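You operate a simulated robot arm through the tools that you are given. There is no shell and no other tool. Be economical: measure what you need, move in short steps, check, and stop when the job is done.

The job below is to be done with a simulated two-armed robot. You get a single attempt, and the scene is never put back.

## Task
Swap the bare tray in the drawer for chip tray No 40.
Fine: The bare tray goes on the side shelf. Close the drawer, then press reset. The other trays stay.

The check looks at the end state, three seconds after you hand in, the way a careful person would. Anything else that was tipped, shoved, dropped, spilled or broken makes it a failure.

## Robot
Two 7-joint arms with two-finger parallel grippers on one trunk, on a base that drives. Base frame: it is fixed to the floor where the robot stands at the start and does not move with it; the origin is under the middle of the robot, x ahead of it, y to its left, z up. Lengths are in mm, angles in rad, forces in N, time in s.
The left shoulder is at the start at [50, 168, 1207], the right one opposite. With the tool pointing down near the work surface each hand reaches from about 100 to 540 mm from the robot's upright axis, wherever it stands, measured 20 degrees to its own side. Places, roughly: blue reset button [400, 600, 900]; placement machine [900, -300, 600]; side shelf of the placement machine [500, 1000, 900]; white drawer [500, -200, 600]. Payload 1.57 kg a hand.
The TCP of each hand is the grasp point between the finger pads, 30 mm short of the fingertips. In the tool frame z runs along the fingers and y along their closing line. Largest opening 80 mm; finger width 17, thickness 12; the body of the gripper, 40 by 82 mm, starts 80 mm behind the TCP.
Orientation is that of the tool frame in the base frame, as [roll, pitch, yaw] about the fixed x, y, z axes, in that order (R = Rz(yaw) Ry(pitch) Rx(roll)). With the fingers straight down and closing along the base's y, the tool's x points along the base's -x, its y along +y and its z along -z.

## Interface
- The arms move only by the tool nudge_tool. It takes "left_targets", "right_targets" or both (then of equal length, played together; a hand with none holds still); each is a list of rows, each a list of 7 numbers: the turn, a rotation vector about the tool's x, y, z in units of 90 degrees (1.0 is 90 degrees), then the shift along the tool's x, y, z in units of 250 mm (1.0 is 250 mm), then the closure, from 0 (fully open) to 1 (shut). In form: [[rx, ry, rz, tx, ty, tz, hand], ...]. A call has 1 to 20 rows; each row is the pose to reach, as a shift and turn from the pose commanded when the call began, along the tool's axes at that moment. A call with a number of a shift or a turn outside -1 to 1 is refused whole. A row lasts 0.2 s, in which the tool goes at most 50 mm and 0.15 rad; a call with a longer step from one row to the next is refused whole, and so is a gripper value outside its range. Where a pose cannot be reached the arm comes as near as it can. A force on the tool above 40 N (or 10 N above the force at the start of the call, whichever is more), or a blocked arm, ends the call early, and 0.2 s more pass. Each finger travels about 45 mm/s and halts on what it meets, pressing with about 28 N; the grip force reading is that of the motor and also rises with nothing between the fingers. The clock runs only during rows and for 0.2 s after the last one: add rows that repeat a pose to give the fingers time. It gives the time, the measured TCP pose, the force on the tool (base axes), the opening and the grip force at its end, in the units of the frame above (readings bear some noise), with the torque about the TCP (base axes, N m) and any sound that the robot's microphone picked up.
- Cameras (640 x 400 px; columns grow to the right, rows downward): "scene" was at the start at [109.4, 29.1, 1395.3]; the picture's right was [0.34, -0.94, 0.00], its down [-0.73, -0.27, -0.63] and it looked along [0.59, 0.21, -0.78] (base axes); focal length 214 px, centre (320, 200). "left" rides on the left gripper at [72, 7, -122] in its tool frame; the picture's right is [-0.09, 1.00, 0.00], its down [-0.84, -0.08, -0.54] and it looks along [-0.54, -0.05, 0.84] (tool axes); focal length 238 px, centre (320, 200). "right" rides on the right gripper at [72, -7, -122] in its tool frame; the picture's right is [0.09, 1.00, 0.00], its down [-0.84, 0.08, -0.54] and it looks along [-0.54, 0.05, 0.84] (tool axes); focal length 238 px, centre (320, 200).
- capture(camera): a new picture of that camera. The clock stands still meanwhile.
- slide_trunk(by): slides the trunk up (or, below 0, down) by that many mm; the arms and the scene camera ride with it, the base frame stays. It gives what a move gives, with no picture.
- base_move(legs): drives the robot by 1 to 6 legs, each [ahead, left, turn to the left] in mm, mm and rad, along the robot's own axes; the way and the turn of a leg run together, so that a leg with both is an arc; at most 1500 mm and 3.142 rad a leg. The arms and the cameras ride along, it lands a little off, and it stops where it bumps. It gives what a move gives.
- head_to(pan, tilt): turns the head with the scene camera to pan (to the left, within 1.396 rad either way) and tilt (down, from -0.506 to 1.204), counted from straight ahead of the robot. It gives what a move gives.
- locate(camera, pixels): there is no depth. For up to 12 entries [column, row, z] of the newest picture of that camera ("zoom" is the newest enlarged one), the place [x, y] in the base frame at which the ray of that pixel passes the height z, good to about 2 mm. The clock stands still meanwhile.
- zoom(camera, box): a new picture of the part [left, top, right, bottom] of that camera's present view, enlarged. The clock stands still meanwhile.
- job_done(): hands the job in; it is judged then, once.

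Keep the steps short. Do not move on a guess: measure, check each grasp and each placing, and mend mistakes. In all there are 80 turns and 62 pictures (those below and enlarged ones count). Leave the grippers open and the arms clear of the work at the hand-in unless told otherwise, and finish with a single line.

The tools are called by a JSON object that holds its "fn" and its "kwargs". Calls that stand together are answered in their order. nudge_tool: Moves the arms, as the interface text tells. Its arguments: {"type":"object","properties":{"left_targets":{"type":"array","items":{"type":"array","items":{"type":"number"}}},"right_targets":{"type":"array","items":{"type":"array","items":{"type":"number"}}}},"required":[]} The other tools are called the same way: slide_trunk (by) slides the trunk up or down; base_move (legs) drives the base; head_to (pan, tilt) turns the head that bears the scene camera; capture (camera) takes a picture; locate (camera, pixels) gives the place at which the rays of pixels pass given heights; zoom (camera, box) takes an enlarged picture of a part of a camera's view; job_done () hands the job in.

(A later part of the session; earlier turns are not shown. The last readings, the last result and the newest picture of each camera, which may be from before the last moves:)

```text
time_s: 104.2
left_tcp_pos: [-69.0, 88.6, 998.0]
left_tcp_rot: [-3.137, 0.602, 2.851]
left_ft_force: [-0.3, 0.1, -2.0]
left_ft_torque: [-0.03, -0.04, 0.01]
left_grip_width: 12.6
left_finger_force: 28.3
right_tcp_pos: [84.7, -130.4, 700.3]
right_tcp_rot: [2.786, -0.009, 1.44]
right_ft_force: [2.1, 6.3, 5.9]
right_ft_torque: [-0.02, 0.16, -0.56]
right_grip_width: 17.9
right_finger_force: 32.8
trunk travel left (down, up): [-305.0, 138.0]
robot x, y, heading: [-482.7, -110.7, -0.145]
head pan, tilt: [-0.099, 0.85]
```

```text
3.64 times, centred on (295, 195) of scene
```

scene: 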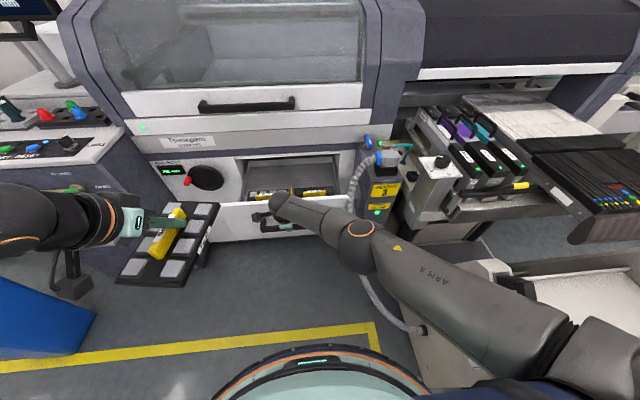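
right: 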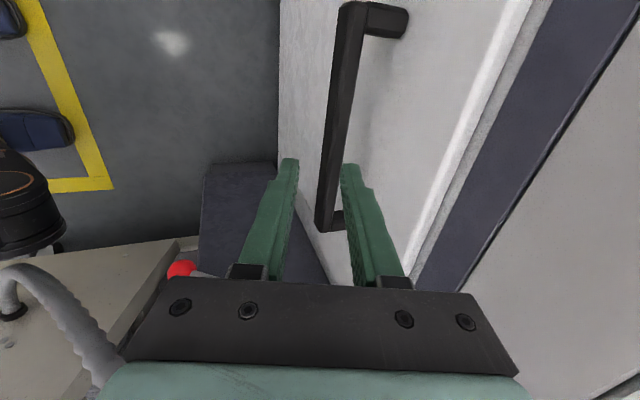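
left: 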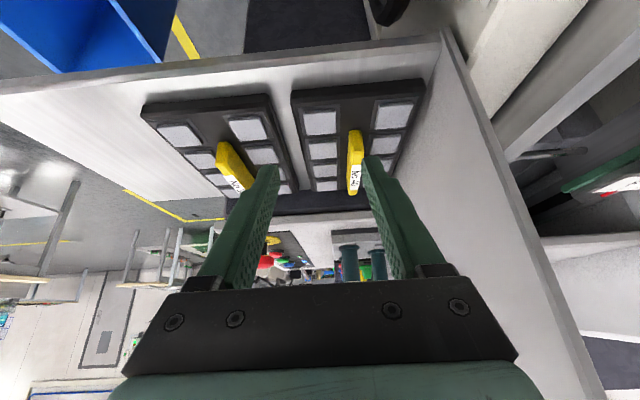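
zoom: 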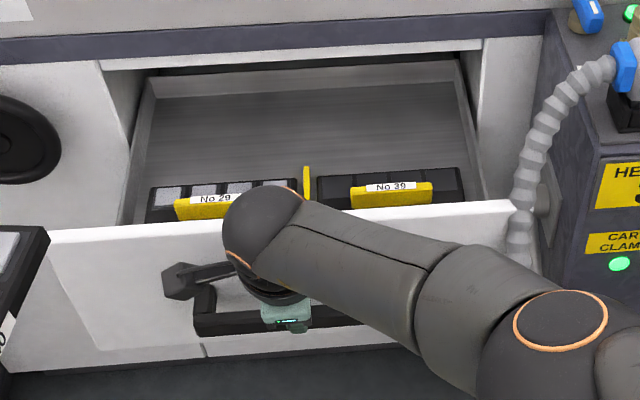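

No 29 (filled, left) and No 39 (dark and empty, right) with a divider between; No 39 is the bare one. I measure the drawer front and bar for several heights, and release the handle.

{"fn": "locate", "kwargs": {"camera": "zoom", "pixels": [[150, 226, 780], [150, 226, 740], [430, 211, 780], [430, 211, 740], [352, 190, 740], [432, 184, 740], [352, 190, 700], [432, 184, 700], [176, 200, 740], [462, 168, 720], [318, 178, 720], [304, 168, 740]]}}

{"fn": "nudge_tool", "kwargs": {"right_targets": [[0, 0, 0, 0, 0, 0, 0.8], [0, 0, 0, 0, 0, 0, 0.65], [0, 0, 0, 0, 0, 0, 0.65], [0, 0, 0, 0, 0, -0.08, 0.65], [0, 0, 0, 0, 0, -0.2, 0.65], [0, 0, 0, 0, 0, -0.36, 0.65], [0, 0, 0, 0, 0, -0.52, 0.5], [0, 0, 0, 0, 0, -0.68, 0.5], [0, 0, 0, 0, 0, -0.78, 0.5]]}}

```text
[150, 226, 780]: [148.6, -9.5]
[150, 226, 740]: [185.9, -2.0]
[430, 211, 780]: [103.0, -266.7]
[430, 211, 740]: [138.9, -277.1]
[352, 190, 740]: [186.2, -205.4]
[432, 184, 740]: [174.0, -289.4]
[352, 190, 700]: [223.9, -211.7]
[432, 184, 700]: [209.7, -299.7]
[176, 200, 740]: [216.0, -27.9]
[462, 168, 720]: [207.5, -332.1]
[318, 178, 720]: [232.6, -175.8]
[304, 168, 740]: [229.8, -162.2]
```

```text
time_s: 106.2
left_tcp_pos: [-69.0, 87.2, 995.5]
left_tcp_rot: [-3.136, 0.603, 2.847]
left_ft_force: [-0.2, -0.7, -2.7]
left_ft_torque: [-0.03, -0.03, 0.04]
left_grip_width: 12.5
left_finger_force: 28.4
right_tcp_pos: [17.6, -123.0, 884.1]
right_tcp_rot: [2.787, -0.009, 1.439]
right_ft_force: [-0.6, -0.8, 0.1]
right_ft_torque: [-0.02, 0.0, 0.03]
right_grip_width: 39.7
right_finger_force: 0.0
trunk travel left (down, up): [-305.0, 138.0]
robot x, y, heading: [-482.8, -111.2, -0.145]
head pan, tilt: [-0.099, 0.85]
```

Released. The drawer front's top is at z≈780. I drive 210 mm ahead and 100 mm left so No 39 lies at my right hand.

{"fn": "base_move", "kwargs": {"legs": [[0, 100, 0], [210, 0, 0]]}}

{"fn": "nudge_tool", "kwargs": {"right_targets": [[0, 0, 0, -0.15, 0, 0, 0.5], [0, 0, 0, -0.3, -0.05, 0, 0.5], [0, 0, 0, -0.45, -0.1, 0, 0.5], [0, 0, 0, -0.6, -0.15, 0, 0.5], [0, 0, 0, -0.68, -0.2, 0, 0.5], [0, 0, 0, -0.68, -0.2, 0, 0.5]]}}

{"fn": "capture", "kwargs": {"camera": "right"}}

```text
time_s: 108.6
left_tcp_pos: [154.9, 155.4, 994.1]
left_tcp_rot: [-3.138, 0.601, 2.851]
left_ft_force: [-1.1, 0.9, -2.0]
left_ft_torque: [0.0, 0.0, -0.03]
left_grip_width: 12.6
left_finger_force: 28.1
right_tcp_pos: [240.6, -55.6, 882.3]
right_tcp_rot: [2.79, -0.008, 1.439]
right_ft_force: [-0.4, 0.6, -0.6]
right_ft_torque: [-0.01, 0.01, -0.01]
right_grip_width: 40.1
right_finger_force: 0.0
trunk travel left (down, up): [-305.0, 138.0]
robot x, y, heading: [-258.8, -41.8, -0.142]
head pan, tilt: [-0.099, 0.85]
```

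```text
time_s: 110.0
left_tcp_pos: [155.1, 155.5, 996.5]
left_tcp_rot: [-3.137, 0.601, 2.851]
left_ft_force: [0.2, 0.1, -2.4]
left_ft_torque: [-0.03, -0.01, 0.0]
left_grip_width: 12.8
left_finger_force: 28.2
right_tcp_pos: [170.8, -220.6, 862.8]
right_tcp_rot: [2.786, -0.01, 1.439]
right_ft_force: [-0.6, -0.1, 0.0]
right_ft_torque: [0.02, -0.05, 0.02]
right_grip_width: 40.2
right_finger_force: 0.0
trunk travel left (down, up): [-305.0, 138.0]
robot x, y, heading: [-262.5, -39.5, -0.141]
head pan, tilt: [-0.099, 0.85]
```

```text
10 pictures are left
```

right: 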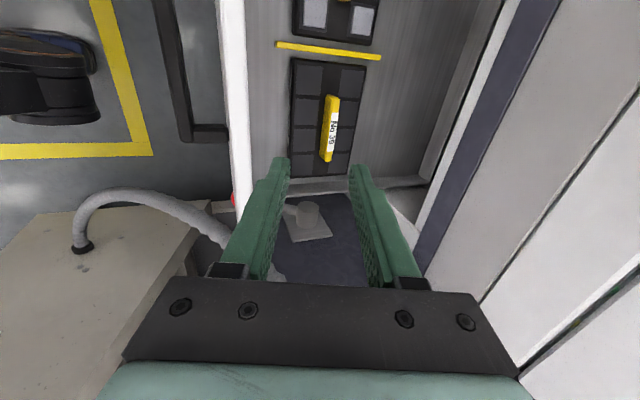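

No 39 is plainly empty. I measure its bar from (331,97) to (327,160).

{"fn": "locate", "kwargs": {"camera": "right", "pixels": [[325, 97, 740], [338, 98, 740], [325, 97, 680], [338, 98, 680], [322, 160, 740], [333, 161, 740], [322, 160, 680], [333, 161, 680], [293, 60, 650], [367, 66, 650], [292, 176, 650], [352, 177, 650]]}}

```text
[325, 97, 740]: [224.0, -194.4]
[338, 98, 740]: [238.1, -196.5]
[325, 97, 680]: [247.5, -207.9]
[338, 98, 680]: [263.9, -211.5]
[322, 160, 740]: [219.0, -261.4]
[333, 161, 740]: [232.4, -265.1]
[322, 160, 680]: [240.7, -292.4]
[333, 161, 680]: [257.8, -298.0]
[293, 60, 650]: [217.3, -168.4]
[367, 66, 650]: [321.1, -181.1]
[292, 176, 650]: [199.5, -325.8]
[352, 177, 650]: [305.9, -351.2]
```

The bar top is near z≈650 at about (265,-264), deep in the drawer. I drive 60 mm ahead and lower the trunk 130 mm, then look again.

{"fn": "base_move", "kwargs": {"legs": [[60, 0, 0]]}}

{"fn": "slide_trunk", "kwargs": {"by": -130}}

{"fn": "capture", "kwargs": {"camera": "right"}}

```text
time_s: 110.9
left_tcp_pos: [214.0, 146.5, 995.3]
left_tcp_rot: [-3.136, 0.601, 2.85]
left_ft_force: [-0.6, 0.3, -2.7]
left_ft_torque: [0.02, -0.01, -0.04]
left_grip_width: 12.4
left_finger_force: 28.1
right_tcp_pos: [231.7, -227.1, 861.7]
right_tcp_rot: [2.791, -0.011, 1.439]
right_ft_force: [0.1, -0.6, -0.9]
right_ft_torque: [0.03, 0.01, 0.0]
right_grip_width: 40.1
right_finger_force: 0.0
trunk travel left (down, up): [-305.0, 138.0]
robot x, y, heading: [-200.2, -50.4, -0.147]
head pan, tilt: [-0.099, 0.85]
```

```text
time_s: 112.5
left_tcp_pos: [213.1, 146.4, 865.7]
left_tcp_rot: [-3.137, 0.601, 2.851]
left_ft_force: [0.8, 0.2, -2.8]
left_ft_torque: [0.02, -0.01, -0.02]
left_grip_width: 12.8
left_finger_force: 27.9
right_tcp_pos: [232.0, -227.1, 733.2]
right_tcp_rot: [2.79, -0.009, 1.44]
right_ft_force: [0.8, -1.3, 0.0]
right_ft_torque: [0.0, 0.03, 0.0]
right_grip_width: 40.0
right_finger_force: 0.1
trunk travel left (down, up): [-175.0, 268.0]
robot x, y, heading: [-198.9, -48.9, -0.147]
head pan, tilt: [-0.099, 0.85]
```

```text
9 pictures are left
```

right: 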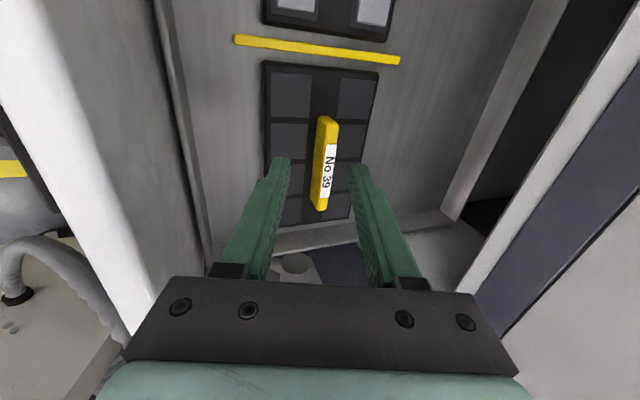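

{"fn": "locate", "kwargs": {"camera": "right", "pixels": [[317, 120, 650], [338, 122, 650], [311, 207, 650], [328, 210, 650], [317, 120, 620], [338, 122, 620], [311, 207, 620], [328, 210, 620], [263, 64, 610], [378, 74, 610]]}}

```text
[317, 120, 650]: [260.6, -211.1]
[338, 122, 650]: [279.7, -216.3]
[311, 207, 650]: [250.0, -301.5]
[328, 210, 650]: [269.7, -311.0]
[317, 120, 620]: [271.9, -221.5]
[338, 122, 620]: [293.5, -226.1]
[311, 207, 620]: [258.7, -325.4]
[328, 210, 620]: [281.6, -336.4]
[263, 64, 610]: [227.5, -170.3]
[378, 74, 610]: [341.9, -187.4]
```

Best fit: bar centre ≈ (271,-270), top ≈ 630–645. I shift over it and go down to z≈662, then look.

{"fn": "nudge_tool", "kwargs": {"right_targets": [[0, 0, 0, -0.075, 0.026, 0.05, 0.5], [0, 0, 0, -0.15, 0.052, 0.1, 0.5], [0, 0, 0, -0.15, 0.052, 0.2, 0.5], [0, 0, 0, -0.15, 0.052, 0.28, 0.5], [0, 0, 0, -0.15, 0.052, 0.32, 0.5], [0, 0, 0, -0.15, 0.052, 0.32, 0.5]]}}

{"fn": "zoom", "kwargs": {"camera": "right", "box": [220, 80, 420, 240]}}

```text
time_s: 113.9
left_tcp_pos: [214.1, 145.8, 866.1]
left_tcp_rot: [-3.137, 0.6, 2.851]
left_ft_force: [-0.1, 0.1, -2.9]
left_ft_torque: [0.01, -0.02, 0.03]
left_grip_width: 12.5
left_finger_force: 28.0
right_tcp_pos: [266.2, -269.4, 662.7]
right_tcp_rot: [2.789, -0.009, 1.44]
right_ft_force: [-0.2, -0.5, 0.1]
right_ft_torque: [0.0, 0.02, 0.01]
right_grip_width: 40.1
right_finger_force: 0.0
trunk travel left (down, up): [-175.0, 268.0]
robot x, y, heading: [-195.5, -52.7, -0.147]
head pan, tilt: [-0.099, 0.85]
```

```text
2.50 times, centred on (320, 160) of right
```

zoom: 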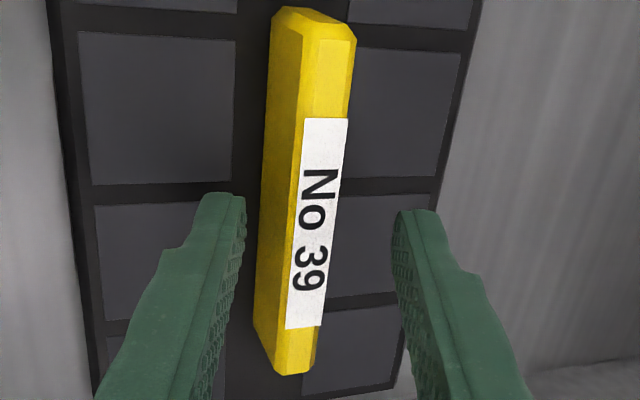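

The bar sits centred between the fingers (fingers 246/393, bar centre ≈323), and its apparent size matches the earlier grasp height. I go 5 mm further and close.

{"fn": "nudge_tool", "kwargs": {"right_targets": [[0, 0, 0, 0, 0, 0.02, 0.5], [0, 0, 0, 0, 0, 0.02, 0.7], [0, 0, 0, 0, 0, 0.02, 0.9], [0, 0, 0, 0, 0, 0.02, 1], [0, 0, 0, 0, 0, 0.02, 1], [0, 0, 0, 0, 0, 0.02, 1]]}}

```text
time_s: 115.3
left_tcp_pos: [213.0, 147.4, 865.9]
left_tcp_rot: [-3.137, 0.603, 2.849]
left_ft_force: [-0.4, 0.3, -2.9]
left_ft_torque: [-0.01, 0.02, -0.02]
left_grip_width: 12.5
left_finger_force: 28.0
right_tcp_pos: [267.1, -270.3, 658.4]
right_tcp_rot: [2.787, -0.01, 1.441]
right_ft_force: [-0.2, 1.4, 4.2]
right_ft_torque: [0.27, 0.35, 0.07]
right_grip_width: 17.0
right_finger_force: 28.1
trunk travel left (down, up): [-175.0, 268.0]
robot x, y, heading: [-202.9, -48.8, -0.146]
head pan, tilt: [-0.099, 0.85]
```

The grip is slanted against the bar (17 mm reading), which would tip the tray. I reopen, bring the hand upright (+0.35 rad) and grip again.

{"fn": "nudge_tool", "kwargs": {"right_targets": [[0, 0, 0, 0, 0, 0, 0.8], [0, 0, 0, 0, 0, 0, 0.5], [0, 0, 0, 0, 0, -0.008, 0.5], [0.075, 0, 0, 0, 0, -0.008, 0.5], [0.15, 0, 0, 0, 0, -0.008, 0.5], [0.222, 0, 0, 0, 0, -0.008, 0.5], [0.222, 0, 0, 0, 0, -0.008, 0.5]]}}

{"fn": "zoom", "kwargs": {"camera": "right", "box": [220, 80, 420, 240]}}

```text
time_s: 116.9
left_tcp_pos: [212.3, 146.4, 864.8]
left_tcp_rot: [-3.137, 0.602, 2.851]
left_ft_force: [-0.6, -0.6, -2.1]
left_ft_torque: [0.01, -0.04, -0.03]
left_grip_width: 12.5
left_finger_force: 28.2
right_tcp_pos: [267.6, -269.4, 659.1]
right_tcp_rot: [3.138, -0.01, 1.439]
right_ft_force: [-0.7, 0.1, 0.0]
right_ft_torque: [0.01, -0.03, 0.0]
right_grip_width: 39.9
right_finger_force: 0.1
trunk travel left (down, up): [-175.0, 268.0]
robot x, y, heading: [-197.4, -50.2, -0.149]
head pan, tilt: [-0.099, 0.85]
```

```text
2.50 times, centred on (320, 160) of right
```

zoom: 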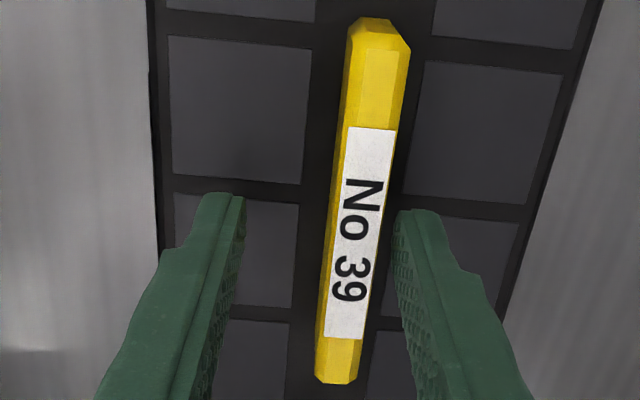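

The bar is 12 mm further toward +y of the tool (366 against the fingers' middle 320). I shift 11 mm and close.

{"fn": "nudge_tool", "kwargs": {"right_targets": [[0, 0, 0, 0, 0.022, 0, 0.5], [0, 0, 0, 0, 0.044, 0.005, 0.5], [0, 0, 0, 0, 0.044, 0.005, 0.7], [0, 0, 0, 0, 0.044, 0.005, 0.9], [0, 0, 0, 0, 0.044, 0.005, 1], [0, 0, 0, 0, 0.044, 0.005, 1], [0, 0, 0, 0, 0.044, 0.005, 1], [0, 0, 0, 0, 0.044, 0.005, 1]]}}

```text
time_s: 118.7
left_tcp_pos: [212.4, 146.8, 866.4]
left_tcp_rot: [-3.137, 0.6, 2.849]
left_ft_force: [0.5, 0.5, -2.2]
left_ft_torque: [-0.05, -0.02, 0.03]
left_grip_width: 12.6
left_finger_force: 28.3
right_tcp_pos: [278.1, -270.8, 657.9]
right_tcp_rot: [3.137, -0.009, 1.44]
right_ft_force: [-0.2, -0.3, 0.4]
right_ft_torque: [0.01, 0.1, -0.05]
right_grip_width: 12.5
right_finger_force: 28.2
trunk travel left (down, up): [-175.0, 268.0]
robot x, y, heading: [-198.1, -48.7, -0.151]
head pan, tilt: [-0.099, 0.85]
```

Firm square grip: 12.5 mm, 28 N. I note the place (278,-271,658). Lift 40 mm, draw back 50 mm from the hood, then raise the trunk 180 mm.

{"fn": "nudge_tool", "kwargs": {"right_targets": [[0, 0, 0, 0, 0, -0.04, 1], [0, 0, 0, 0, 0, -0.1, 1], [0, 0, 0, 0, 0, -0.18, 1], [0, 0, 0, 0, -0.08, -0.22, 1], [0, 0, 0, 0, -0.16, -0.22, 1], [0, 0, 0, 0, -0.2, -0.22, 1], [0, 0, 0, 0, -0.2, -0.22, 1]]}}

{"fn": "slide_trunk", "kwargs": {"by": 180}}

{"fn": "capture", "kwargs": {"camera": "scene"}}

```text
time_s: 120.3
left_tcp_pos: [213.6, 146.8, 864.2]
left_tcp_rot: [-3.135, 0.599, 2.849]
left_ft_force: [0.1, 1.0, -2.5]
left_ft_torque: [-0.05, -0.03, 0.01]
left_grip_width: 12.7
left_finger_force: 28.4
right_tcp_pos: [227.4, -263.6, 713.1]
right_tcp_rot: [3.136, -0.008, 1.438]
right_ft_force: [0.5, -0.2, -2.6]
right_ft_torque: [0.05, 0.01, 0.02]
right_grip_width: 12.4
right_finger_force: 27.7
trunk travel left (down, up): [-175.0, 268.0]
robot x, y, heading: [-201.8, -47.5, -0.146]
head pan, tilt: [-0.099, 0.85]
```

```text
time_s: 122.3
left_tcp_pos: [214.4, 147.2, 1045.7]
left_tcp_rot: [-3.137, 0.601, 2.851]
left_ft_force: [0.4, -0.1, -3.4]
left_ft_torque: [0.0, -0.08, 0.03]
left_grip_width: 12.7
left_finger_force: 27.7
right_tcp_pos: [228.8, -264.5, 894.4]
right_tcp_rot: [3.139, -0.009, 1.44]
right_ft_force: [0.5, 1.0, -1.9]
right_ft_torque: [-0.06, -0.02, -0.03]
right_grip_width: 12.5
right_finger_force: 27.6
trunk travel left (down, up): [-355.0, 88.0]
robot x, y, heading: [-194.0, -46.9, -0.146]
head pan, tilt: [-0.099, 0.85]
```

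```text
6 pictures are left
```

scene: 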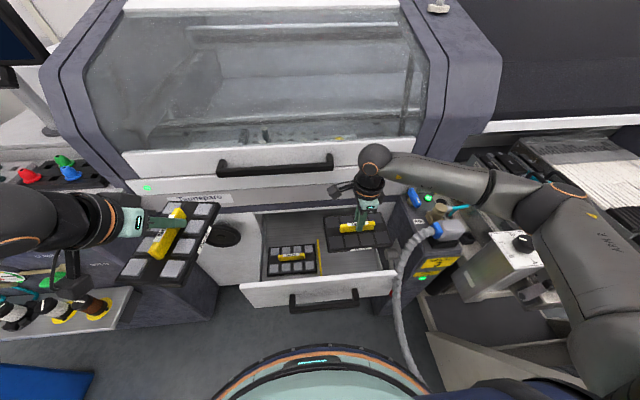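

I have 6 pictures left, so I work by numbers. No 39's grasp yaw was 1.44; No 40 must be turned by −1.41 rad about the vertical to lie the same way with its label to the front. I turn the left hand in place and draw the right hand (bare tray) back and up.

{"fn": "nudge_tool", "kwargs": {"left_targets": [[0.046, 0, 0.067, 0, 0, 0, 1], [0.092, 0, 0.135, 0, 0, 0, 1], [0.138, 0, 0.202, 0, 0, 0, 1], [0.185, 0, 0.269, 0, 0, 0, 1], [0.231, 0, 0.337, 0, 0, 0, 1], [0.254, 0, 0.37, 0, 0, 0, 1]], "right_targets": [[0, 0, 0, 0, -0.08, -0.08, 1], [0, 0, 0, 0, -0.2, -0.16, 1], [0, 0, 0, 0, -0.32, -0.24, 1], [0, 0, 0, 0, -0.44, -0.32, 1], [0, 0, 0, 0, -0.54, -0.4, 1], [0, 0, 0, 0, -0.6, -0.44, 1]]}}

```text
time_s: 123.7
left_tcp_pos: [214.2, 147.5, 1045.8]
left_tcp_rot: [-3.138, 0.606, 2.143]
left_ft_force: [-0.3, -0.2, -2.6]
left_ft_torque: [-0.05, 0.0, 0.01]
left_grip_width: 12.7
left_finger_force: 27.7
right_tcp_pos: [78.1, -244.9, 1001.1]
right_tcp_rot: [3.137, -0.009, 1.438]
right_ft_force: [0.0, 0.4, -1.7]
right_ft_torque: [-0.03, 0.02, 0.02]
right_grip_width: 12.6
right_finger_force: 27.7
trunk travel left (down, up): [-355.0, 88.0]
robot x, y, heading: [-199.0, -44.0, -0.146]
head pan, tilt: [-0.099, 0.85]
```

Half the turn went well and level. I do the other half (−0.70 rad).

{"fn": "nudge_tool", "kwargs": {"left_targets": [[0.046, 0, 0.067, 0, 0, 0, 1], [0.092, 0, 0.135, 0, 0, 0, 1], [0.138, 0, 0.202, 0, 0, 0, 1], [0.185, 0, 0.269, 0, 0, 0, 1], [0.231, 0, 0.337, 0, 0, 0, 1], [0.254, 0, 0.37, 0, 0, 0, 1], [0.254, 0, 0.37, 0, 0, 0, 1]]}}

```text
time_s: 125.3
left_tcp_pos: [212.7, 146.0, 1045.3]
left_tcp_rot: [-3.14, 0.605, 1.436]
left_ft_force: [-0.4, 0.7, -2.2]
left_ft_torque: [-0.07, 0.01, 0.01]
left_grip_width: 12.6
left_finger_force: 27.9
right_tcp_pos: [78.9, -245.1, 1000.8]
right_tcp_rot: [3.138, -0.009, 1.439]
right_ft_force: [-0.3, 0.0, -1.5]
right_ft_torque: [0.02, -0.03, 0.0]
right_grip_width: 12.4
right_finger_force: 28.0
trunk travel left (down, up): [-355.0, 88.0]
robot x, y, heading: [-201.7, -52.0, -0.147]
head pan, tilt: [-0.099, 0.85]
```

No 40 now lies with the right orientation, level. I drive 150 mm right and 55 mm ahead.

{"fn": "base_move", "kwargs": {"legs": [[0, -150, 0], [55, 0, 0]]}}

```text
time_s: 127.2
left_tcp_pos: [246.7, -9.3, 1045.5]
left_tcp_rot: [-3.14, 0.605, 1.439]
left_ft_force: [0.9, -0.4, -2.4]
left_ft_torque: [-0.03, 0.0, 0.0]
left_grip_width: 12.5
left_finger_force: 28.0
right_tcp_pos: [110.8, -401.4, 1001.5]
right_tcp_rot: [3.139, -0.009, 1.441]
right_ft_force: [0.1, 0.9, -1.5]
right_ft_torque: [0.03, -0.01, -0.02]
right_grip_width: 12.7
right_finger_force: 27.8
trunk travel left (down, up): [-355.0, 88.0]
robot x, y, heading: [-165.0, -208.7, -0.145]
head pan, tilt: [-0.099, 0.85]
```

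Next the left hand moves 261 mm right and 100 mm down to above the slot, still short of the hood; the right hand moves out of its way (back 60, right 40).

{"fn": "nudge_tool", "kwargs": {"right_targets": [[0, 0, 0, -0.08, -0.12, 0, 1], [0, 0, 0, -0.16, -0.24, 0, 1], [0, 0, 0, -0.16, -0.24, 0, 1], [0, 0, 0, -0.16, -0.24, 0, 1], [0, 0, 0, -0.16, -0.24, 0, 1], [0, 0, 0, -0.16, -0.24, 0, 1], [0, 0, 0, -0.16, -0.24, 0, 1], [0, 0, 0, -0.16, -0.24, 0, 1], [0, 0, 0, -0.16, -0.24, 0, 1]], "left_targets": [[0, 0, 0, 0, 0, 0, 1], [0, 0, 0, -0.05, 0.011, 0.074, 1], [0, 0, 0, -0.14, 0.031, 0.206, 1], [0, 0, 0, -0.24, 0.053, 0.354, 1], [0, 0, 0, -0.34, 0.075, 0.501, 1], [0, 0, 0, -0.44, 0.097, 0.648, 1], [0, 0, 0, -0.54, 0.119, 0.796, 1], [0, 0, 0, -0.623, 0.137, 0.918, 1], [0, 0, 0, -0.623, 0.137, 0.918, 1]]}}

```text
time_s: 129.2
left_tcp_pos: [245.5, -270.0, 946.8]
left_tcp_rot: [-3.139, 0.606, 1.439]
left_ft_force: [0.7, 0.5, -3.0]
left_ft_torque: [-0.05, 0.03, 0.0]
left_grip_width: 12.8
left_finger_force: 28.2
right_tcp_pos: [66.1, -430.4, 1002.9]
right_tcp_rot: [3.137, -0.007, 1.441]
right_ft_force: [0.8, -0.3, -3.4]
right_ft_torque: [-0.02, -0.02, 0.0]
right_grip_width: 12.6
right_finger_force: 28.1
right hand out of reach, approached as far as the arm can: row 2, 3, 4, 5, 6, 7, 8, 9
trunk travel left (down, up): [-355.0, 88.0]
robot x, y, heading: [-165.7, -206.0, -0.147]
head pan, tilt: [-0.099, 0.85]
```

Before lowering I check the hose and the cover handle against the last scene picture.

{"fn": "locate", "kwargs": {"camera": "scene", "pixels": [[425, 232, 800], [402, 262, 700], [393, 300, 600], [410, 345, 300], [450, 215, 800], [333, 165, 985], [333, 172, 985], [320, 240, 600], [388, 262, 610], [265, 275, 610], [318, 275, 610], [300, 272, 780]]}}

```text
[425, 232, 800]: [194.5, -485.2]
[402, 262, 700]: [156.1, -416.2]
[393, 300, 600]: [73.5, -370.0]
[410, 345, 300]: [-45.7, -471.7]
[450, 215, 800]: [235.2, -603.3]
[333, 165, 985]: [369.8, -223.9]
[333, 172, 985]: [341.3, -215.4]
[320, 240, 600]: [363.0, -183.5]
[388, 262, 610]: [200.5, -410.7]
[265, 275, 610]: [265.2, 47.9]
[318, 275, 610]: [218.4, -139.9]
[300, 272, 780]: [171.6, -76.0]
```

Clear: the hose is beyond x≈195 at that height. I lower the trunk 120 mm.

{"fn": "slide_trunk", "kwargs": {"by": -120}}

{"fn": "zoom", "kwargs": {"camera": "scene", "box": [170, 150, 490, 350]}}

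```text
time_s: 130.7
left_tcp_pos: [245.4, -269.7, 826.7]
left_tcp_rot: [-3.141, 0.606, 1.441]
left_ft_force: [0.3, 0.0, -2.5]
left_ft_torque: [-0.02, -0.04, -0.03]
left_grip_width: 12.7
left_finger_force: 27.9
right_tcp_pos: [66.1, -429.6, 881.6]
right_tcp_rot: [3.14, -0.01, 1.441]
right_ft_force: [-0.2, 0.3, -2.1]
right_ft_torque: [0.0, -0.03, -0.02]
right_grip_width: 12.5
right_finger_force: 28.0
trunk travel left (down, up): [-235.0, 208.0]
robot x, y, heading: [-167.4, -202.5, -0.145]
head pan, tilt: [-0.099, 0.85]
```

```text
2.00 times, centred on (330, 250) of scene
5 turns are left
```

zoom: 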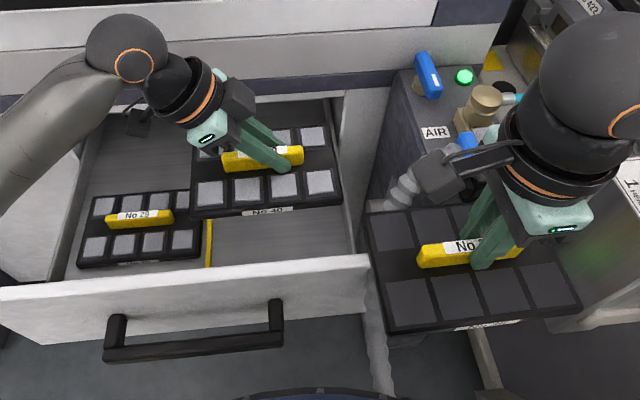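

Only a few turns remain, so I bundle steps. No 40 hangs level over the right-hand slot, No 29 and the divider are untouched. Now: raise the bare tray 100 mm, shift No 40 33 mm forward, lower the trunk 60 mm, lower No 40 108 mm to the noted height, and look.

{"fn": "nudge_tool", "kwargs": {"left_targets": [[0, 0, 0, 0, 0, 0, 1], [0, 0, 0, 0, 0, 0, 1], [0, 0, 0, 0.005, 0.065, -0.004, 1], [0, 0, 0, 0.011, 0.131, -0.008, 1], [0, 0, 0, 0.011, 0.131, -0.008, 1]], "right_targets": [[0, 0, 0, 0, 0, -0.1, 1], [0, 0, 0, 0, 0, -0.2, 1], [0, 0, 0, 0, 0, -0.3, 1], [0, 0, 0, 0, 0, -0.4, 1], [0, 0, 0, 0, 0, -0.4, 1]]}}

{"fn": "slide_trunk", "kwargs": {"by": -60}}

{"fn": "nudge_tool", "kwargs": {"left_targets": [[0, 0, 0, 0.06, 0, 0.09, 1], [0, 0, 0, 0.12, 0, 0.175, 1], [0, 0, 0, 0.17, 0, 0.25, 1], [0, 0, 0, 0.21, 0, 0.303, 1], [0, 0, 0, 0.235, 0, 0.338, 1], [0, 0, 0, 0.246, 0, 0.355, 1], [0, 0, 0, 0.246, 0, 0.355, 1]]}}

{"fn": "zoom", "kwargs": {"camera": "scene", "box": [170, 150, 490, 350]}}

```text
time_s: 131.9
left_tcp_pos: [278.4, -270.4, 824.9]
left_tcp_rot: [-3.14, 0.605, 1.438]
left_ft_force: [-0.2, 0.4, -1.0]
left_ft_torque: [-0.04, -0.02, -0.01]
left_grip_width: 12.8
left_finger_force: 28.2
right_tcp_pos: [63.4, -431.2, 982.8]
right_tcp_rot: [3.14, -0.008, 1.44]
right_ft_force: [1.1, 0.1, -2.2]
right_ft_torque: [-0.01, -0.01, 0.0]
right_grip_width: 12.6
right_finger_force: 27.8
trunk travel left (down, up): [-235.0, 208.0]
robot x, y, heading: [-166.2, -204.4, -0.146]
head pan, tilt: [-0.099, 0.85]
```

```text
time_s: 132.9
left_tcp_pos: [279.0, -269.7, 765.9]
left_tcp_rot: [-3.141, 0.605, 1.441]
left_ft_force: [0.1, 0.8, -3.1]
left_ft_torque: [0.02, -0.03, 0.02]
left_grip_width: 12.6
left_finger_force: 27.8
right_tcp_pos: [64.5, -431.1, 921.6]
right_tcp_rot: [3.14, -0.01, 1.44]
right_ft_force: [0.4, -0.8, -2.0]
right_ft_torque: [-0.01, 0.01, -0.03]
right_grip_width: 12.3
right_finger_force: 28.1
trunk travel left (down, up): [-175.0, 268.0]
robot x, y, heading: [-166.0, -201.7, -0.147]
head pan, tilt: [-0.099, 0.85]
```

```text
time_s: 134.5
left_tcp_pos: [278.2, -270.5, 658.5]
left_tcp_rot: [3.14, 0.606, 1.438]
left_ft_force: [0.2, 1.3, 5.2]
left_ft_torque: [0.92, -0.1, 0.08]
left_grip_width: 12.8
left_finger_force: 28.1
right_tcp_pos: [65.0, -430.1, 923.1]
right_tcp_rot: [3.137, -0.008, 1.44]
right_ft_force: [-0.5, 0.8, -1.6]
right_ft_torque: [0.02, -0.03, 0.01]
right_grip_width: 12.4
right_finger_force: 28.0
trunk travel left (down, up): [-175.0, 268.0]
robot x, y, heading: [-165.9, -204.8, -0.149]
head pan, tilt: [-0.099, 0.85]
```

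```text
2.00 times, centred on (330, 250) of scene
4 turns are left
```

zoom: 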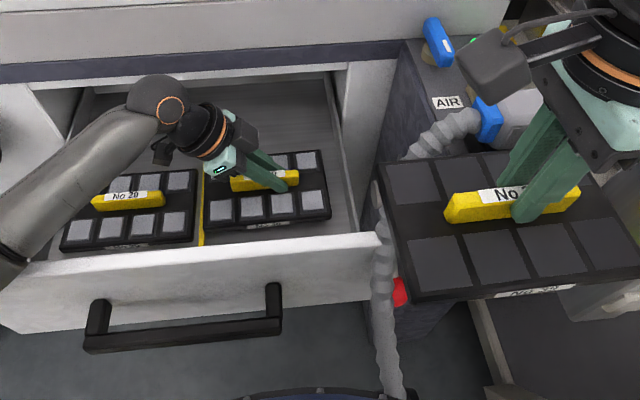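

No 40 is seated in its slot (5 N upward, level, between divider and wall). Now in one go: release and rise, back off, turn the left hand forward again, lower it before the drawer front, push the drawer shut with the base, back off, raise, and go to the panel for two pictures of the reset button.

{"fn": "nudge_tool", "kwargs": {"left_targets": [[0, 0, 0, 0, 0, 0, 0.7], [0, 0, 0, 0, 0, 0, 0.5], [0, 0, 0, 0, 0, 0, 0.5], [0, 0, 0, 0, 0, 0, 0.5], [0, 0, 0, 0, 0, -0.04, 0.5], [0, 0, 0, 0, 0, -0.12, 0.5], [0, 0, 0, 0, 0, -0.24, 0.5], [0, 0, 0, -0.09, 0, -0.37, 0.5], [0, 0, 0, -0.19, 0, -0.51, 0.5], [0, 0, 0, -0.29, 0, -0.65, 0.5], [0, 0, 0, -0.376, 0, -0.783, 0.7], [0, 0, 0, -0.376, 0, -0.783, 1]]}}

{"fn": "base_move", "kwargs": {"legs": [[-300, 0, 0]]}}

{"fn": "nudge_tool", "kwargs": {"left_targets": [[-0.046, 0, -0.067, 0.02, 0, -0.013, 1], [-0.092, 0, -0.135, 0.04, 0, -0.027, 1], [-0.138, 0, -0.202, 0.06, 0, -0.041, 1], [-0.185, 0, -0.269, 0.08, 0, -0.055, 1], [-0.231, 0, -0.337, 0.1, 0, -0.069, 1], [-0.277, 0, -0.404, 0.12, 0, -0.083, 1], [-0.323, 0, -0.471, 0.14, 0, -0.097, 1], [-0.37, 0, -0.539, 0.16, 0, -0.11, 1], [-0.416, 0, -0.606, 0.18, 0, -0.124, 1], [-0.462, 0, -0.674, 0.2, 0, -0.138, 1], [-0.508, 0, -0.741, 0.216, 0, -0.149, 1], [-0.508, 0, -0.741, 0.216, 0, -0.149, 1]], "right_targets": [[0, 0, 0, 0, 0, -0.02, 1], [0, 0, 0, 0, 0, -0.05, 1], [0, 0, 0, 0, 0, -0.08, 1], [0, 0, 0, 0, 0, -0.11, 1], [0, 0, 0, 0, 0, -0.14, 1], [0, 0, 0, 0, 0, -0.17, 1], [0, 0, 0, 0, 0, -0.2, 1], [0, 0, 0, 0, 0, -0.2, 1], [0, 0, 0, 0, 0, -0.2, 1], [0, 0, 0, 0, 0, -0.2, 1], [0, 0, 0, 0, 0, -0.2, 1], [0, 0, 0, 0, 0, -0.2, 1]]}}

{"fn": "nudge_tool", "kwargs": {"left_targets": [[0, 0, 0, 0.074, 0, 0.107, 1], [0, 0, 0, 0.148, 0, 0.214, 1], [0, 0, 0, 0.222, 0, 0.321, 1], [0, 0, 0, 0.296, 0, 0.428, 1], [0, 0, 0, 0.296, 0, 0.428, 1]]}}

{"fn": "base_move", "kwargs": {"legs": [[300, 0, 0], [72, 0, 0]]}}

{"fn": "base_move", "kwargs": {"legs": [[-200, 0, 0]]}}

{"fn": "zoom", "kwargs": {"camera": "scene", "box": [160, 100, 480, 300]}}

{"fn": "slide_trunk", "kwargs": {"by": 200}}

{"fn": "nudge_tool", "kwargs": {"left_targets": [[0, 0.09, 0, -0.046, 0, -0.066, 1], [0, 0.18, 0, -0.09, 0, -0.13, 1], [0, 0.27, 0, -0.137, 0, -0.197, 1], [0, 0.36, 0, -0.182, 0, -0.263, 1], [0, 0.385, 0, -0.2, 0, -0.29, 1], [0, 0.385, 0, -0.2, 0, -0.29, 1]]}}

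{"fn": "base_move", "kwargs": {"legs": [[0, 796, 0], [48, 0, 0]]}}

{"fn": "nudge_tool", "kwargs": {"left_targets": [[0, 0, 0, 0, 0.16, 0, 1], [0, 0, 0, 0, 0.32, 0, 1], [0, 0, 0, 0, 0.32, 0, 1]]}}

{"fn": "capture", "kwargs": {"camera": "left"}}

{"fn": "nudge_tool", "kwargs": {"left_targets": [[0, 0, 0, 0, -0.16, 0, 1], [0, 0, 0, 0, -0.32, 0, 1], [0, 0, 0, 0, -0.48, 0, 1], [0, 0, 0, 0, -0.64, 0, 1], [0, 0, 0, 0, -0.64, 0, 1]]}}

{"fn": "capture", "kwargs": {"camera": "left"}}

```text
time_s: 137.1
left_tcp_pos: [283.6, -236.6, 871.8]
left_tcp_rot: [-3.141, 0.605, 1.44]
left_ft_force: [-0.4, 0.4, -0.9]
left_ft_torque: [0.01, 0.03, -0.01]
left_grip_width: 0.0
left_finger_force: 5.7
right_tcp_pos: [64.2, -431.1, 922.0]
right_tcp_rot: [3.139, -0.01, 1.439]
right_ft_force: [-0.5, -0.5, -1.6]
right_ft_torque: [-0.01, 0.01, 0.02]
right_grip_width: 12.3
right_finger_force: 28.5
trunk travel left (down, up): [-175.0, 268.0]
robot x, y, heading: [-167.6, -200.0, -0.146]
head pan, tilt: [-0.099, 0.85]
```

```text
time_s: 139.2
left_tcp_pos: [-15.2, -192.0, 871.5]
left_tcp_rot: [-3.138, 0.605, 1.438]
left_ft_force: [-0.6, 0.4, 0.4]
left_ft_torque: [-0.03, 0.02, 0.05]
left_grip_width: 0.1
left_finger_force: 20.8
right_tcp_pos: [-232.7, -388.0, 921.4]
right_tcp_rot: [3.138, -0.009, 1.442]
right_ft_force: [0.6, -0.1, -1.9]
right_ft_torque: [0.0, 0.0, -0.01]
right_grip_width: 12.6
right_finger_force: 27.8
trunk travel left (down, up): [-175.0, 268.0]
robot x, y, heading: [-466.6, -159.2, -0.152]
head pan, tilt: [-0.099, 0.85]
```

```text
time_s: 141.8
left_tcp_pos: [-5.7, -126.9, 871.2]
left_tcp_rot: [-3.135, 0.602, 2.856]
left_ft_force: [0.8, 0.0, 0.1]
left_ft_torque: [0.04, 0.01, 0.02]
left_grip_width: 0.3
left_finger_force: 21.3
right_tcp_pos: [-233.2, -387.4, 973.1]
right_tcp_rot: [3.141, -0.01, 1.44]
right_ft_force: [-0.3, 1.0, -1.8]
right_ft_torque: [-0.02, -0.01, -0.02]
right_grip_width: 12.4
right_finger_force: 27.6
trunk travel left (down, up): [-175.0, 268.0]
robot x, y, heading: [-469.0, -160.7, -0.148]
head pan, tilt: [-0.099, 0.85]
```

```text
time_s: 143.0
left_tcp_pos: [-7.0, -127.6, 740.0]
left_tcp_rot: [-3.138, 0.602, 2.851]
left_ft_force: [-0.3, 0.0, 0.0]
left_ft_torque: [0.01, 0.0, 0.01]
left_grip_width: 0.0
left_finger_force: 21.4
right_tcp_pos: [-233.3, -387.7, 972.5]
right_tcp_rot: [3.139, -0.009, 1.443]
right_ft_force: [0.1, 0.0, -1.3]
right_ft_torque: [-0.01, 0.0, 0.0]
right_grip_width: 12.4
right_finger_force: 27.5
trunk travel left (down, up): [-175.0, 268.0]
robot x, y, heading: [-462.3, -162.8, -0.145]
head pan, tilt: [-0.099, 0.85]
```

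```text
time_s: 145.7
left_tcp_pos: [362.9, -183.5, 740.9]
left_tcp_rot: [-3.136, 0.6, 2.85]
left_ft_force: [-3.1, 1.9, -3.6]
left_ft_torque: [-0.02, 0.16, 0.05]
left_grip_width: 0.1
left_finger_force: 21.2
right_tcp_pos: [135.4, -442.6, 971.6]
right_tcp_rot: [3.136, -0.009, 1.438]
right_ft_force: [-0.2, -0.3, -1.4]
right_ft_torque: [0.0, 0.0, -0.01]
right_grip_width: 12.6
right_finger_force: 28.1
trunk travel left (down, up): [-175.0, 268.0]
robot x, y, heading: [-92.8, -217.3, -0.15]
head pan, tilt: [-0.099, 0.85]
```

```text
time_s: 147.3
left_tcp_pos: [166.1, -154.0, 740.9]
left_tcp_rot: [-3.135, 0.6, 2.853]
left_ft_force: [-0.4, 0.4, -0.4]
left_ft_torque: [-0.03, -0.01, 0.01]
left_grip_width: 0.0
left_finger_force: 21.5
right_tcp_pos: [-61.4, -414.3, 972.2]
right_tcp_rot: [3.138, -0.008, 1.438]
right_ft_force: [-0.4, 0.9, -2.0]
right_ft_torque: [-0.02, 0.02, 0.01]
right_grip_width: 12.3
right_finger_force: 28.1
trunk travel left (down, up): [-175.0, 268.0]
robot x, y, heading: [-293.5, -189.6, -0.153]
head pan, tilt: [-0.099, 0.85]
```

```text
2.00 times, centred on (320, 200) of scene
```

zoom: 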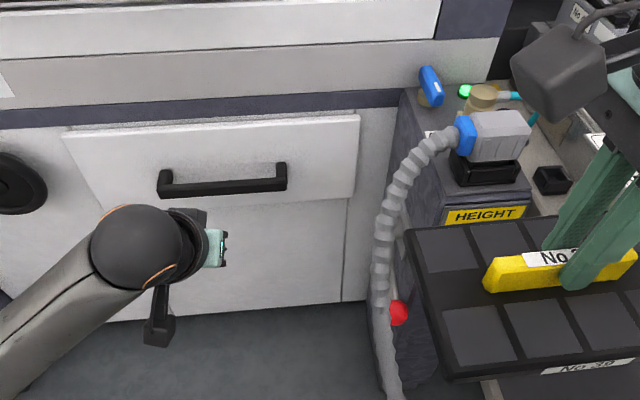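

```text
time_s: 149.4
left_tcp_pos: [166.9, -154.5, 941.0]
left_tcp_rot: [-3.136, 0.598, 2.851]
left_ft_force: [0.2, -0.5, -0.5]
left_ft_torque: [-0.01, -0.03, -0.01]
left_grip_width: 0.0
left_finger_force: 21.8
right_tcp_pos: [-60.6, -413.2, 1171.4]
right_tcp_rot: [3.141, -0.009, 1.437]
right_ft_force: [0.9, -0.7, -1.5]
right_ft_torque: [0.01, 0.0, 0.0]
right_grip_width: 12.8
right_finger_force: 27.9
trunk travel left (down, up): [-375.0, 68.0]
robot x, y, heading: [-286.2, -189.0, -0.146]
head pan, tilt: [-0.099, 0.85]
```

```text
time_s: 150.8
left_tcp_pos: [167.1, -154.2, 1028.4]
left_tcp_rot: [-3.138, -0.005, 2.85]
left_ft_force: [-0.1, 0.3, 0.5]
left_ft_torque: [0.0, -0.01, 0.02]
left_grip_width: 0.1
left_finger_force: 21.3
right_tcp_pos: [-61.0, -414.6, 1172.8]
right_tcp_rot: [3.139, -0.009, 1.439]
right_ft_force: [0.4, 0.2, -2.6]
right_ft_torque: [0.05, -0.01, 0.05]
right_grip_width: 12.2
right_finger_force: 27.8
trunk travel left (down, up): [-375.0, 68.0]
robot x, y, heading: [-292.5, -188.3, -0.154]
head pan, tilt: [-0.099, 0.85]
```

```text
time_s: 155.6
left_tcp_pos: [331.3, 629.0, 1028.6]
left_tcp_rot: [-3.138, -0.006, 2.851]
left_ft_force: [0.7, 0.2, -0.1]
left_ft_torque: [0.0, 0.04, 0.04]
left_grip_width: 0.2
left_finger_force: 21.7
right_tcp_pos: [104.1, 368.3, 1172.2]
right_tcp_rot: [3.141, -0.009, 1.441]
right_ft_force: [1.1, 0.4, -2.5]
right_ft_torque: [-0.01, 0.07, 0.02]
right_grip_width: 12.2
right_finger_force: 28.1
trunk travel left (down, up): [-375.0, 68.0]
robot x, y, heading: [-129.9, 595.9, -0.144]
head pan, tilt: [-0.099, 0.85]
```

```text
time_s: 156.4
left_tcp_pos: [353.3, 707.1, 1028.9]
left_tcp_rot: [-3.139, -0.005, 2.85]
left_ft_force: [0.7, -0.3, 0.0]
left_ft_torque: [0.0, -0.03, -0.03]
left_grip_width: 0.0
left_finger_force: 21.1
right_tcp_pos: [103.2, 368.6, 1172.3]
right_tcp_rot: [3.14, -0.008, 1.44]
right_ft_force: [-0.3, 0.7, -2.5]
right_ft_torque: [-0.02, -0.02, -0.02]
right_grip_width: 12.4
right_finger_force: 28.1
trunk travel left (down, up): [-375.0, 68.0]
robot x, y, heading: [-128.2, 597.7, -0.151]
head pan, tilt: [-0.099, 0.85]
```

```text
2 pictures are left
```

left: 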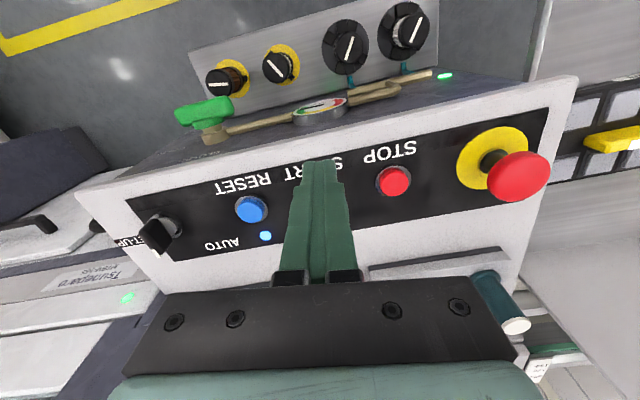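

```text
time_s: 157.6
left_tcp_pos: [309.1, 553.9, 1028.4]
left_tcp_rot: [-3.14, -0.005, 2.852]
left_ft_force: [0.2, 0.2, -0.2]
left_ft_torque: [-0.03, -0.03, 0.02]
left_grip_width: 0.0
left_finger_force: 20.6
right_tcp_pos: [104.2, 369.1, 1171.9]
right_tcp_rot: [3.139, -0.008, 1.442]
right_ft_force: [0.6, 0.5, -1.0]
right_ft_torque: [-0.03, -0.02, -0.02]
right_grip_width: 12.4
right_finger_force: 27.9
trunk travel left (down, up): [-375.0, 68.0]
robot x, y, heading: [-127.4, 597.1, -0.142]
head pan, tilt: [-0.099, 0.85]
```

```text
1 pictures are left
3 turns are left
```

left: 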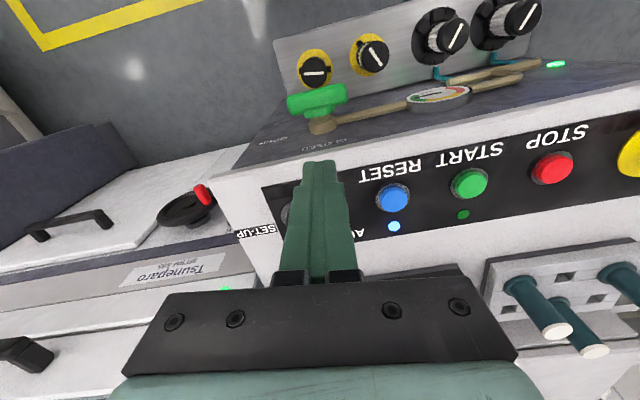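

The drawer is flush shut. From the two wrist pictures (blue button at (252,208) and (393,198)) I triangulate reset at (402,604), top z≈928. Now I press it with the closed fingertips, withdraw the left hand, then drive to the left side of the shelf, turn the bare tray to suit the shelf and bring it near.

{"fn": "nudge_tool", "kwargs": {"left_targets": [[0, 0, 0, -0.1, 0.1, 0, 1], [0, 0, 0, -0.2, 0.2, 0, 1], [0, 0, 0, -0.297, 0.299, 0, 1], [0, 0, 0, -0.297, 0.299, 0, 1], [0, 0, 0, -0.297, 0.299, 0.12, 1], [0, 0, 0, -0.297, 0.299, 0.2, 1], [0, 0, 0, -0.297, 0.299, 0.25, 1], [0, 0, 0, -0.297, 0.299, 0.27, 1], [0, 0, 0, -0.297, 0.299, 0.285, 1], [0, 0, 0, -0.297, 0.299, 0.3, 1], [0, 0, 0, -0.297, 0.299, 0.312, 1], [0, 0, 0, -0.297, 0.299, 0.312, 1], [0, 0, 0, -0.297, 0.299, 0.312, 1]]}}

{"fn": "nudge_tool", "kwargs": {"left_targets": [[0, 0, 0, 0, 0, -0.15, 1], [0, 0, 0, 0, 0, -0.34, 1], [0, 0, 0, 0.1, 0, -0.48, 1], [0, 0, 0, 0.25, 0.05, -0.54, 1], [0, 0, 0, 0.4, 0.1, -0.6, 1], [0, 0, 0, 0.55, 0.16, -0.6, 1], [0, 0, 0, 0.7, 0.22, -0.6, 1], [0, 0, 0, 0.85, 0.28, -0.6, 1], [0, 0, 0, 1, 0.32, -0.6, 1], [0, 0, 0, 1, 0.32, -0.6, 0.5]]}}

{"fn": "base_move", "kwargs": {"legs": [[-250, 0, 0], [0, 1000, 0], [0, 0, -1.434]]}}

{"fn": "nudge_tool", "kwargs": {"right_targets": [[0, 0, 0, 0.094, 0.123, 0, 1], [0, 0, 0, 0.188, 0.247, 0, 1], [0, 0, 0, 0.282, 0.37, 0, 1], [0, 0, 0, 0.376, 0.493, 0, 1], [0, 0, 0, 0.47, 0.617, 0, 1], [0, 0, 0, 0.564, 0.74, 0, 1], [0, 0, -0.09, 0.564, 0.74, 0, 1], [0, 0, -0.18, 0.564, 0.74, 0, 1], [0, 0, -0.27, 0.564, 0.74, 0, 1], [0, 0, -0.36, 0.564, 0.74, 0, 1], [0, 0, -0.45, 0.564, 0.74, 0, 1], [0, 0, -0.54, 0.564, 0.74, 0, 1], [0, 0, -0.63, 0.564, 0.74, 0, 1], [0, 0, -0.72, 0.564, 0.74, 0, 1], [0, 0, -0.81, 0.564, 0.74, 0, 1], [0, 0, -0.899, 0.564, 0.74, 0, 1], [0, 0, -0.899, 0.564, 0.74, 0.12, 1], [0, 0, -0.899, 0.564, 0.74, 0.24, 1], [0, 0, -0.899, 0.564, 0.74, 0.24, 1]]}}

{"fn": "slide_trunk", "kwargs": {"by": -150}}

{"fn": "base_move", "kwargs": {"legs": [[0, 648, 0]]}}

{"fn": "base_move", "kwargs": {"legs": [[115, 0, 0]]}}

```text
time_s: 160.1
left_tcp_pos: [400.9, 602.4, 958.6]
left_tcp_rot: [-3.135, 0.008, 2.849]
left_ft_force: [-8.0, 4.6, 18.1]
left_ft_torque: [0.13, 0.18, -0.01]
left_grip_width: 0.0
left_finger_force: 21.4
right_tcp_pos: [101.1, 369.3, 1172.8]
right_tcp_rot: [3.138, -0.008, 1.442]
right_ft_force: [0.8, 0.4, -2.4]
right_ft_torque: [0.03, 0.03, 0.01]
right_grip_width: 12.5
right_finger_force: 27.9
trunk travel left (down, up): [-375.0, 68.0]
robot x, y, heading: [-122.2, 601.2, -0.148]
head pan, tilt: [-0.099, 0.85]
heard: click
stopped in row 12 (left hand): the force on the tool passed its limit (the readings are from after the stop); the commanded pose is now the measured one
```

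```text
time_s: 162.3
left_tcp_pos: [184.7, 752.7, 1102.6]
left_tcp_rot: [-3.137, 0.004, 2.851]
left_ft_force: [0.4, 0.1, -0.1]
left_ft_torque: [0.04, -0.04, 0.0]
left_grip_width: 31.9
left_finger_force: 0.0
right_tcp_pos: [102.9, 369.0, 1172.4]
right_tcp_rot: [3.141, -0.009, 1.442]
right_ft_force: [0.6, -0.4, -1.6]
right_ft_torque: [0.02, 0.0, -0.02]
right_grip_width: 12.7
right_finger_force: 28.1
trunk travel left (down, up): [-375.0, 68.0]
robot x, y, heading: [-129.9, 595.0, -0.145]
head pan, tilt: [-0.099, 0.85]
```

```text
time_s: 172.5
left_tcp_pos: [-32.1, 1332.9, 1104.0]
left_tcp_rot: [-3.137, 0.004, 1.4]
left_ft_force: [-0.2, -0.1, 0.4]
left_ft_torque: [0.01, 0.03, 0.04]
left_grip_width: 40.2
left_finger_force: 0.1
right_tcp_pos: [-421.9, 1368.6, 1172.4]
right_tcp_rot: [3.14, -0.01, -0.008]
right_ft_force: [-0.5, 0.6, -0.9]
right_ft_torque: [0.03, 0.02, 0.02]
right_grip_width: 12.5
right_finger_force: 27.3
trunk travel left (down, up): [-375.0, 68.0]
robot x, y, heading: [-220.0, 1626.7, -1.594]
head pan, tilt: [-0.099, 0.85]
```

```text
time_s: 176.5
left_tcp_pos: [-32.0, 1332.9, 1103.2]
left_tcp_rot: [-3.136, 0.005, 1.402]
left_ft_force: [-0.1, 0.5, 0.1]
left_ft_torque: [0.03, 0.02, -0.03]
left_grip_width: 39.9
left_finger_force: 0.0
right_tcp_pos: [-281.7, 1180.4, 1114.1]
right_tcp_rot: [3.134, 0.001, 1.403]
right_ft_force: [0.2, -0.7, -2.5]
right_ft_torque: [0.01, 0.0, 0.01]
right_grip_width: 12.5
right_finger_force: 28.6
trunk travel left (down, up): [-375.0, 68.0]
robot x, y, heading: [-224.7, 1624.6, -1.6]
head pan, tilt: [-0.099, 0.85]
```

```text
time_s: 178.2
left_tcp_pos: [-31.7, 1332.5, 953.4]
left_tcp_rot: [-3.136, 0.005, 1.401]
left_ft_force: [-0.4, -0.1, -0.1]
left_ft_torque: [0.0, 0.01, 0.0]
left_grip_width: 40.0
left_finger_force: 0.1
right_tcp_pos: [-282.2, 1181.7, 963.8]
right_tcp_rot: [3.132, 0.002, 1.404]
right_ft_force: [-0.2, -0.7, -1.6]
right_ft_torque: [0.01, -0.01, 0.01]
right_grip_width: 12.6
right_finger_force: 28.3
trunk travel left (down, up): [-225.0, 218.0]
robot x, y, heading: [-228.6, 1624.9, -1.594]
head pan, tilt: [-0.099, 0.85]
```

```text
time_s: 181.8
left_tcp_pos: [619.0, 1316.6, 952.8]
left_tcp_rot: [-3.135, 0.006, 1.401]
left_ft_force: [0.0, 0.8, 0.3]
left_ft_torque: [0.02, -0.01, -0.01]
left_grip_width: 39.9
left_finger_force: 0.1
right_tcp_pos: [368.8, 1164.9, 963.8]
right_tcp_rot: [3.134, 0.002, 1.401]
right_ft_force: [0.3, 1.4, -1.6]
right_ft_torque: [-0.02, 0.01, -0.01]
right_grip_width: 12.3
right_finger_force: 27.7
trunk travel left (down, up): [-225.0, 218.0]
robot x, y, heading: [422.4, 1606.2, -1.597]
head pan, tilt: [-0.099, 0.85]
```

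```text
time_s: 183.1
left_tcp_pos: [615.9, 1202.4, 953.8]
left_tcp_rot: [-3.138, 0.006, 1.402]
left_ft_force: [-0.1, -0.8, -0.3]
left_ft_torque: [0.01, 0.04, -0.01]
left_grip_width: 39.9
left_finger_force: 0.1
right_tcp_pos: [365.5, 1050.8, 963.5]
right_tcp_rot: [3.134, 0.0, 1.404]
right_ft_force: [-0.8, 0.1, -1.6]
right_ft_torque: [-0.04, 0.01, 0.01]
right_grip_width: 12.4
right_finger_force: 28.0
trunk travel left (down, up): [-225.0, 218.0]
robot x, y, heading: [422.1, 1497.2, -1.594]
head pan, tilt: [-0.099, 0.85]
2 turns are left
```

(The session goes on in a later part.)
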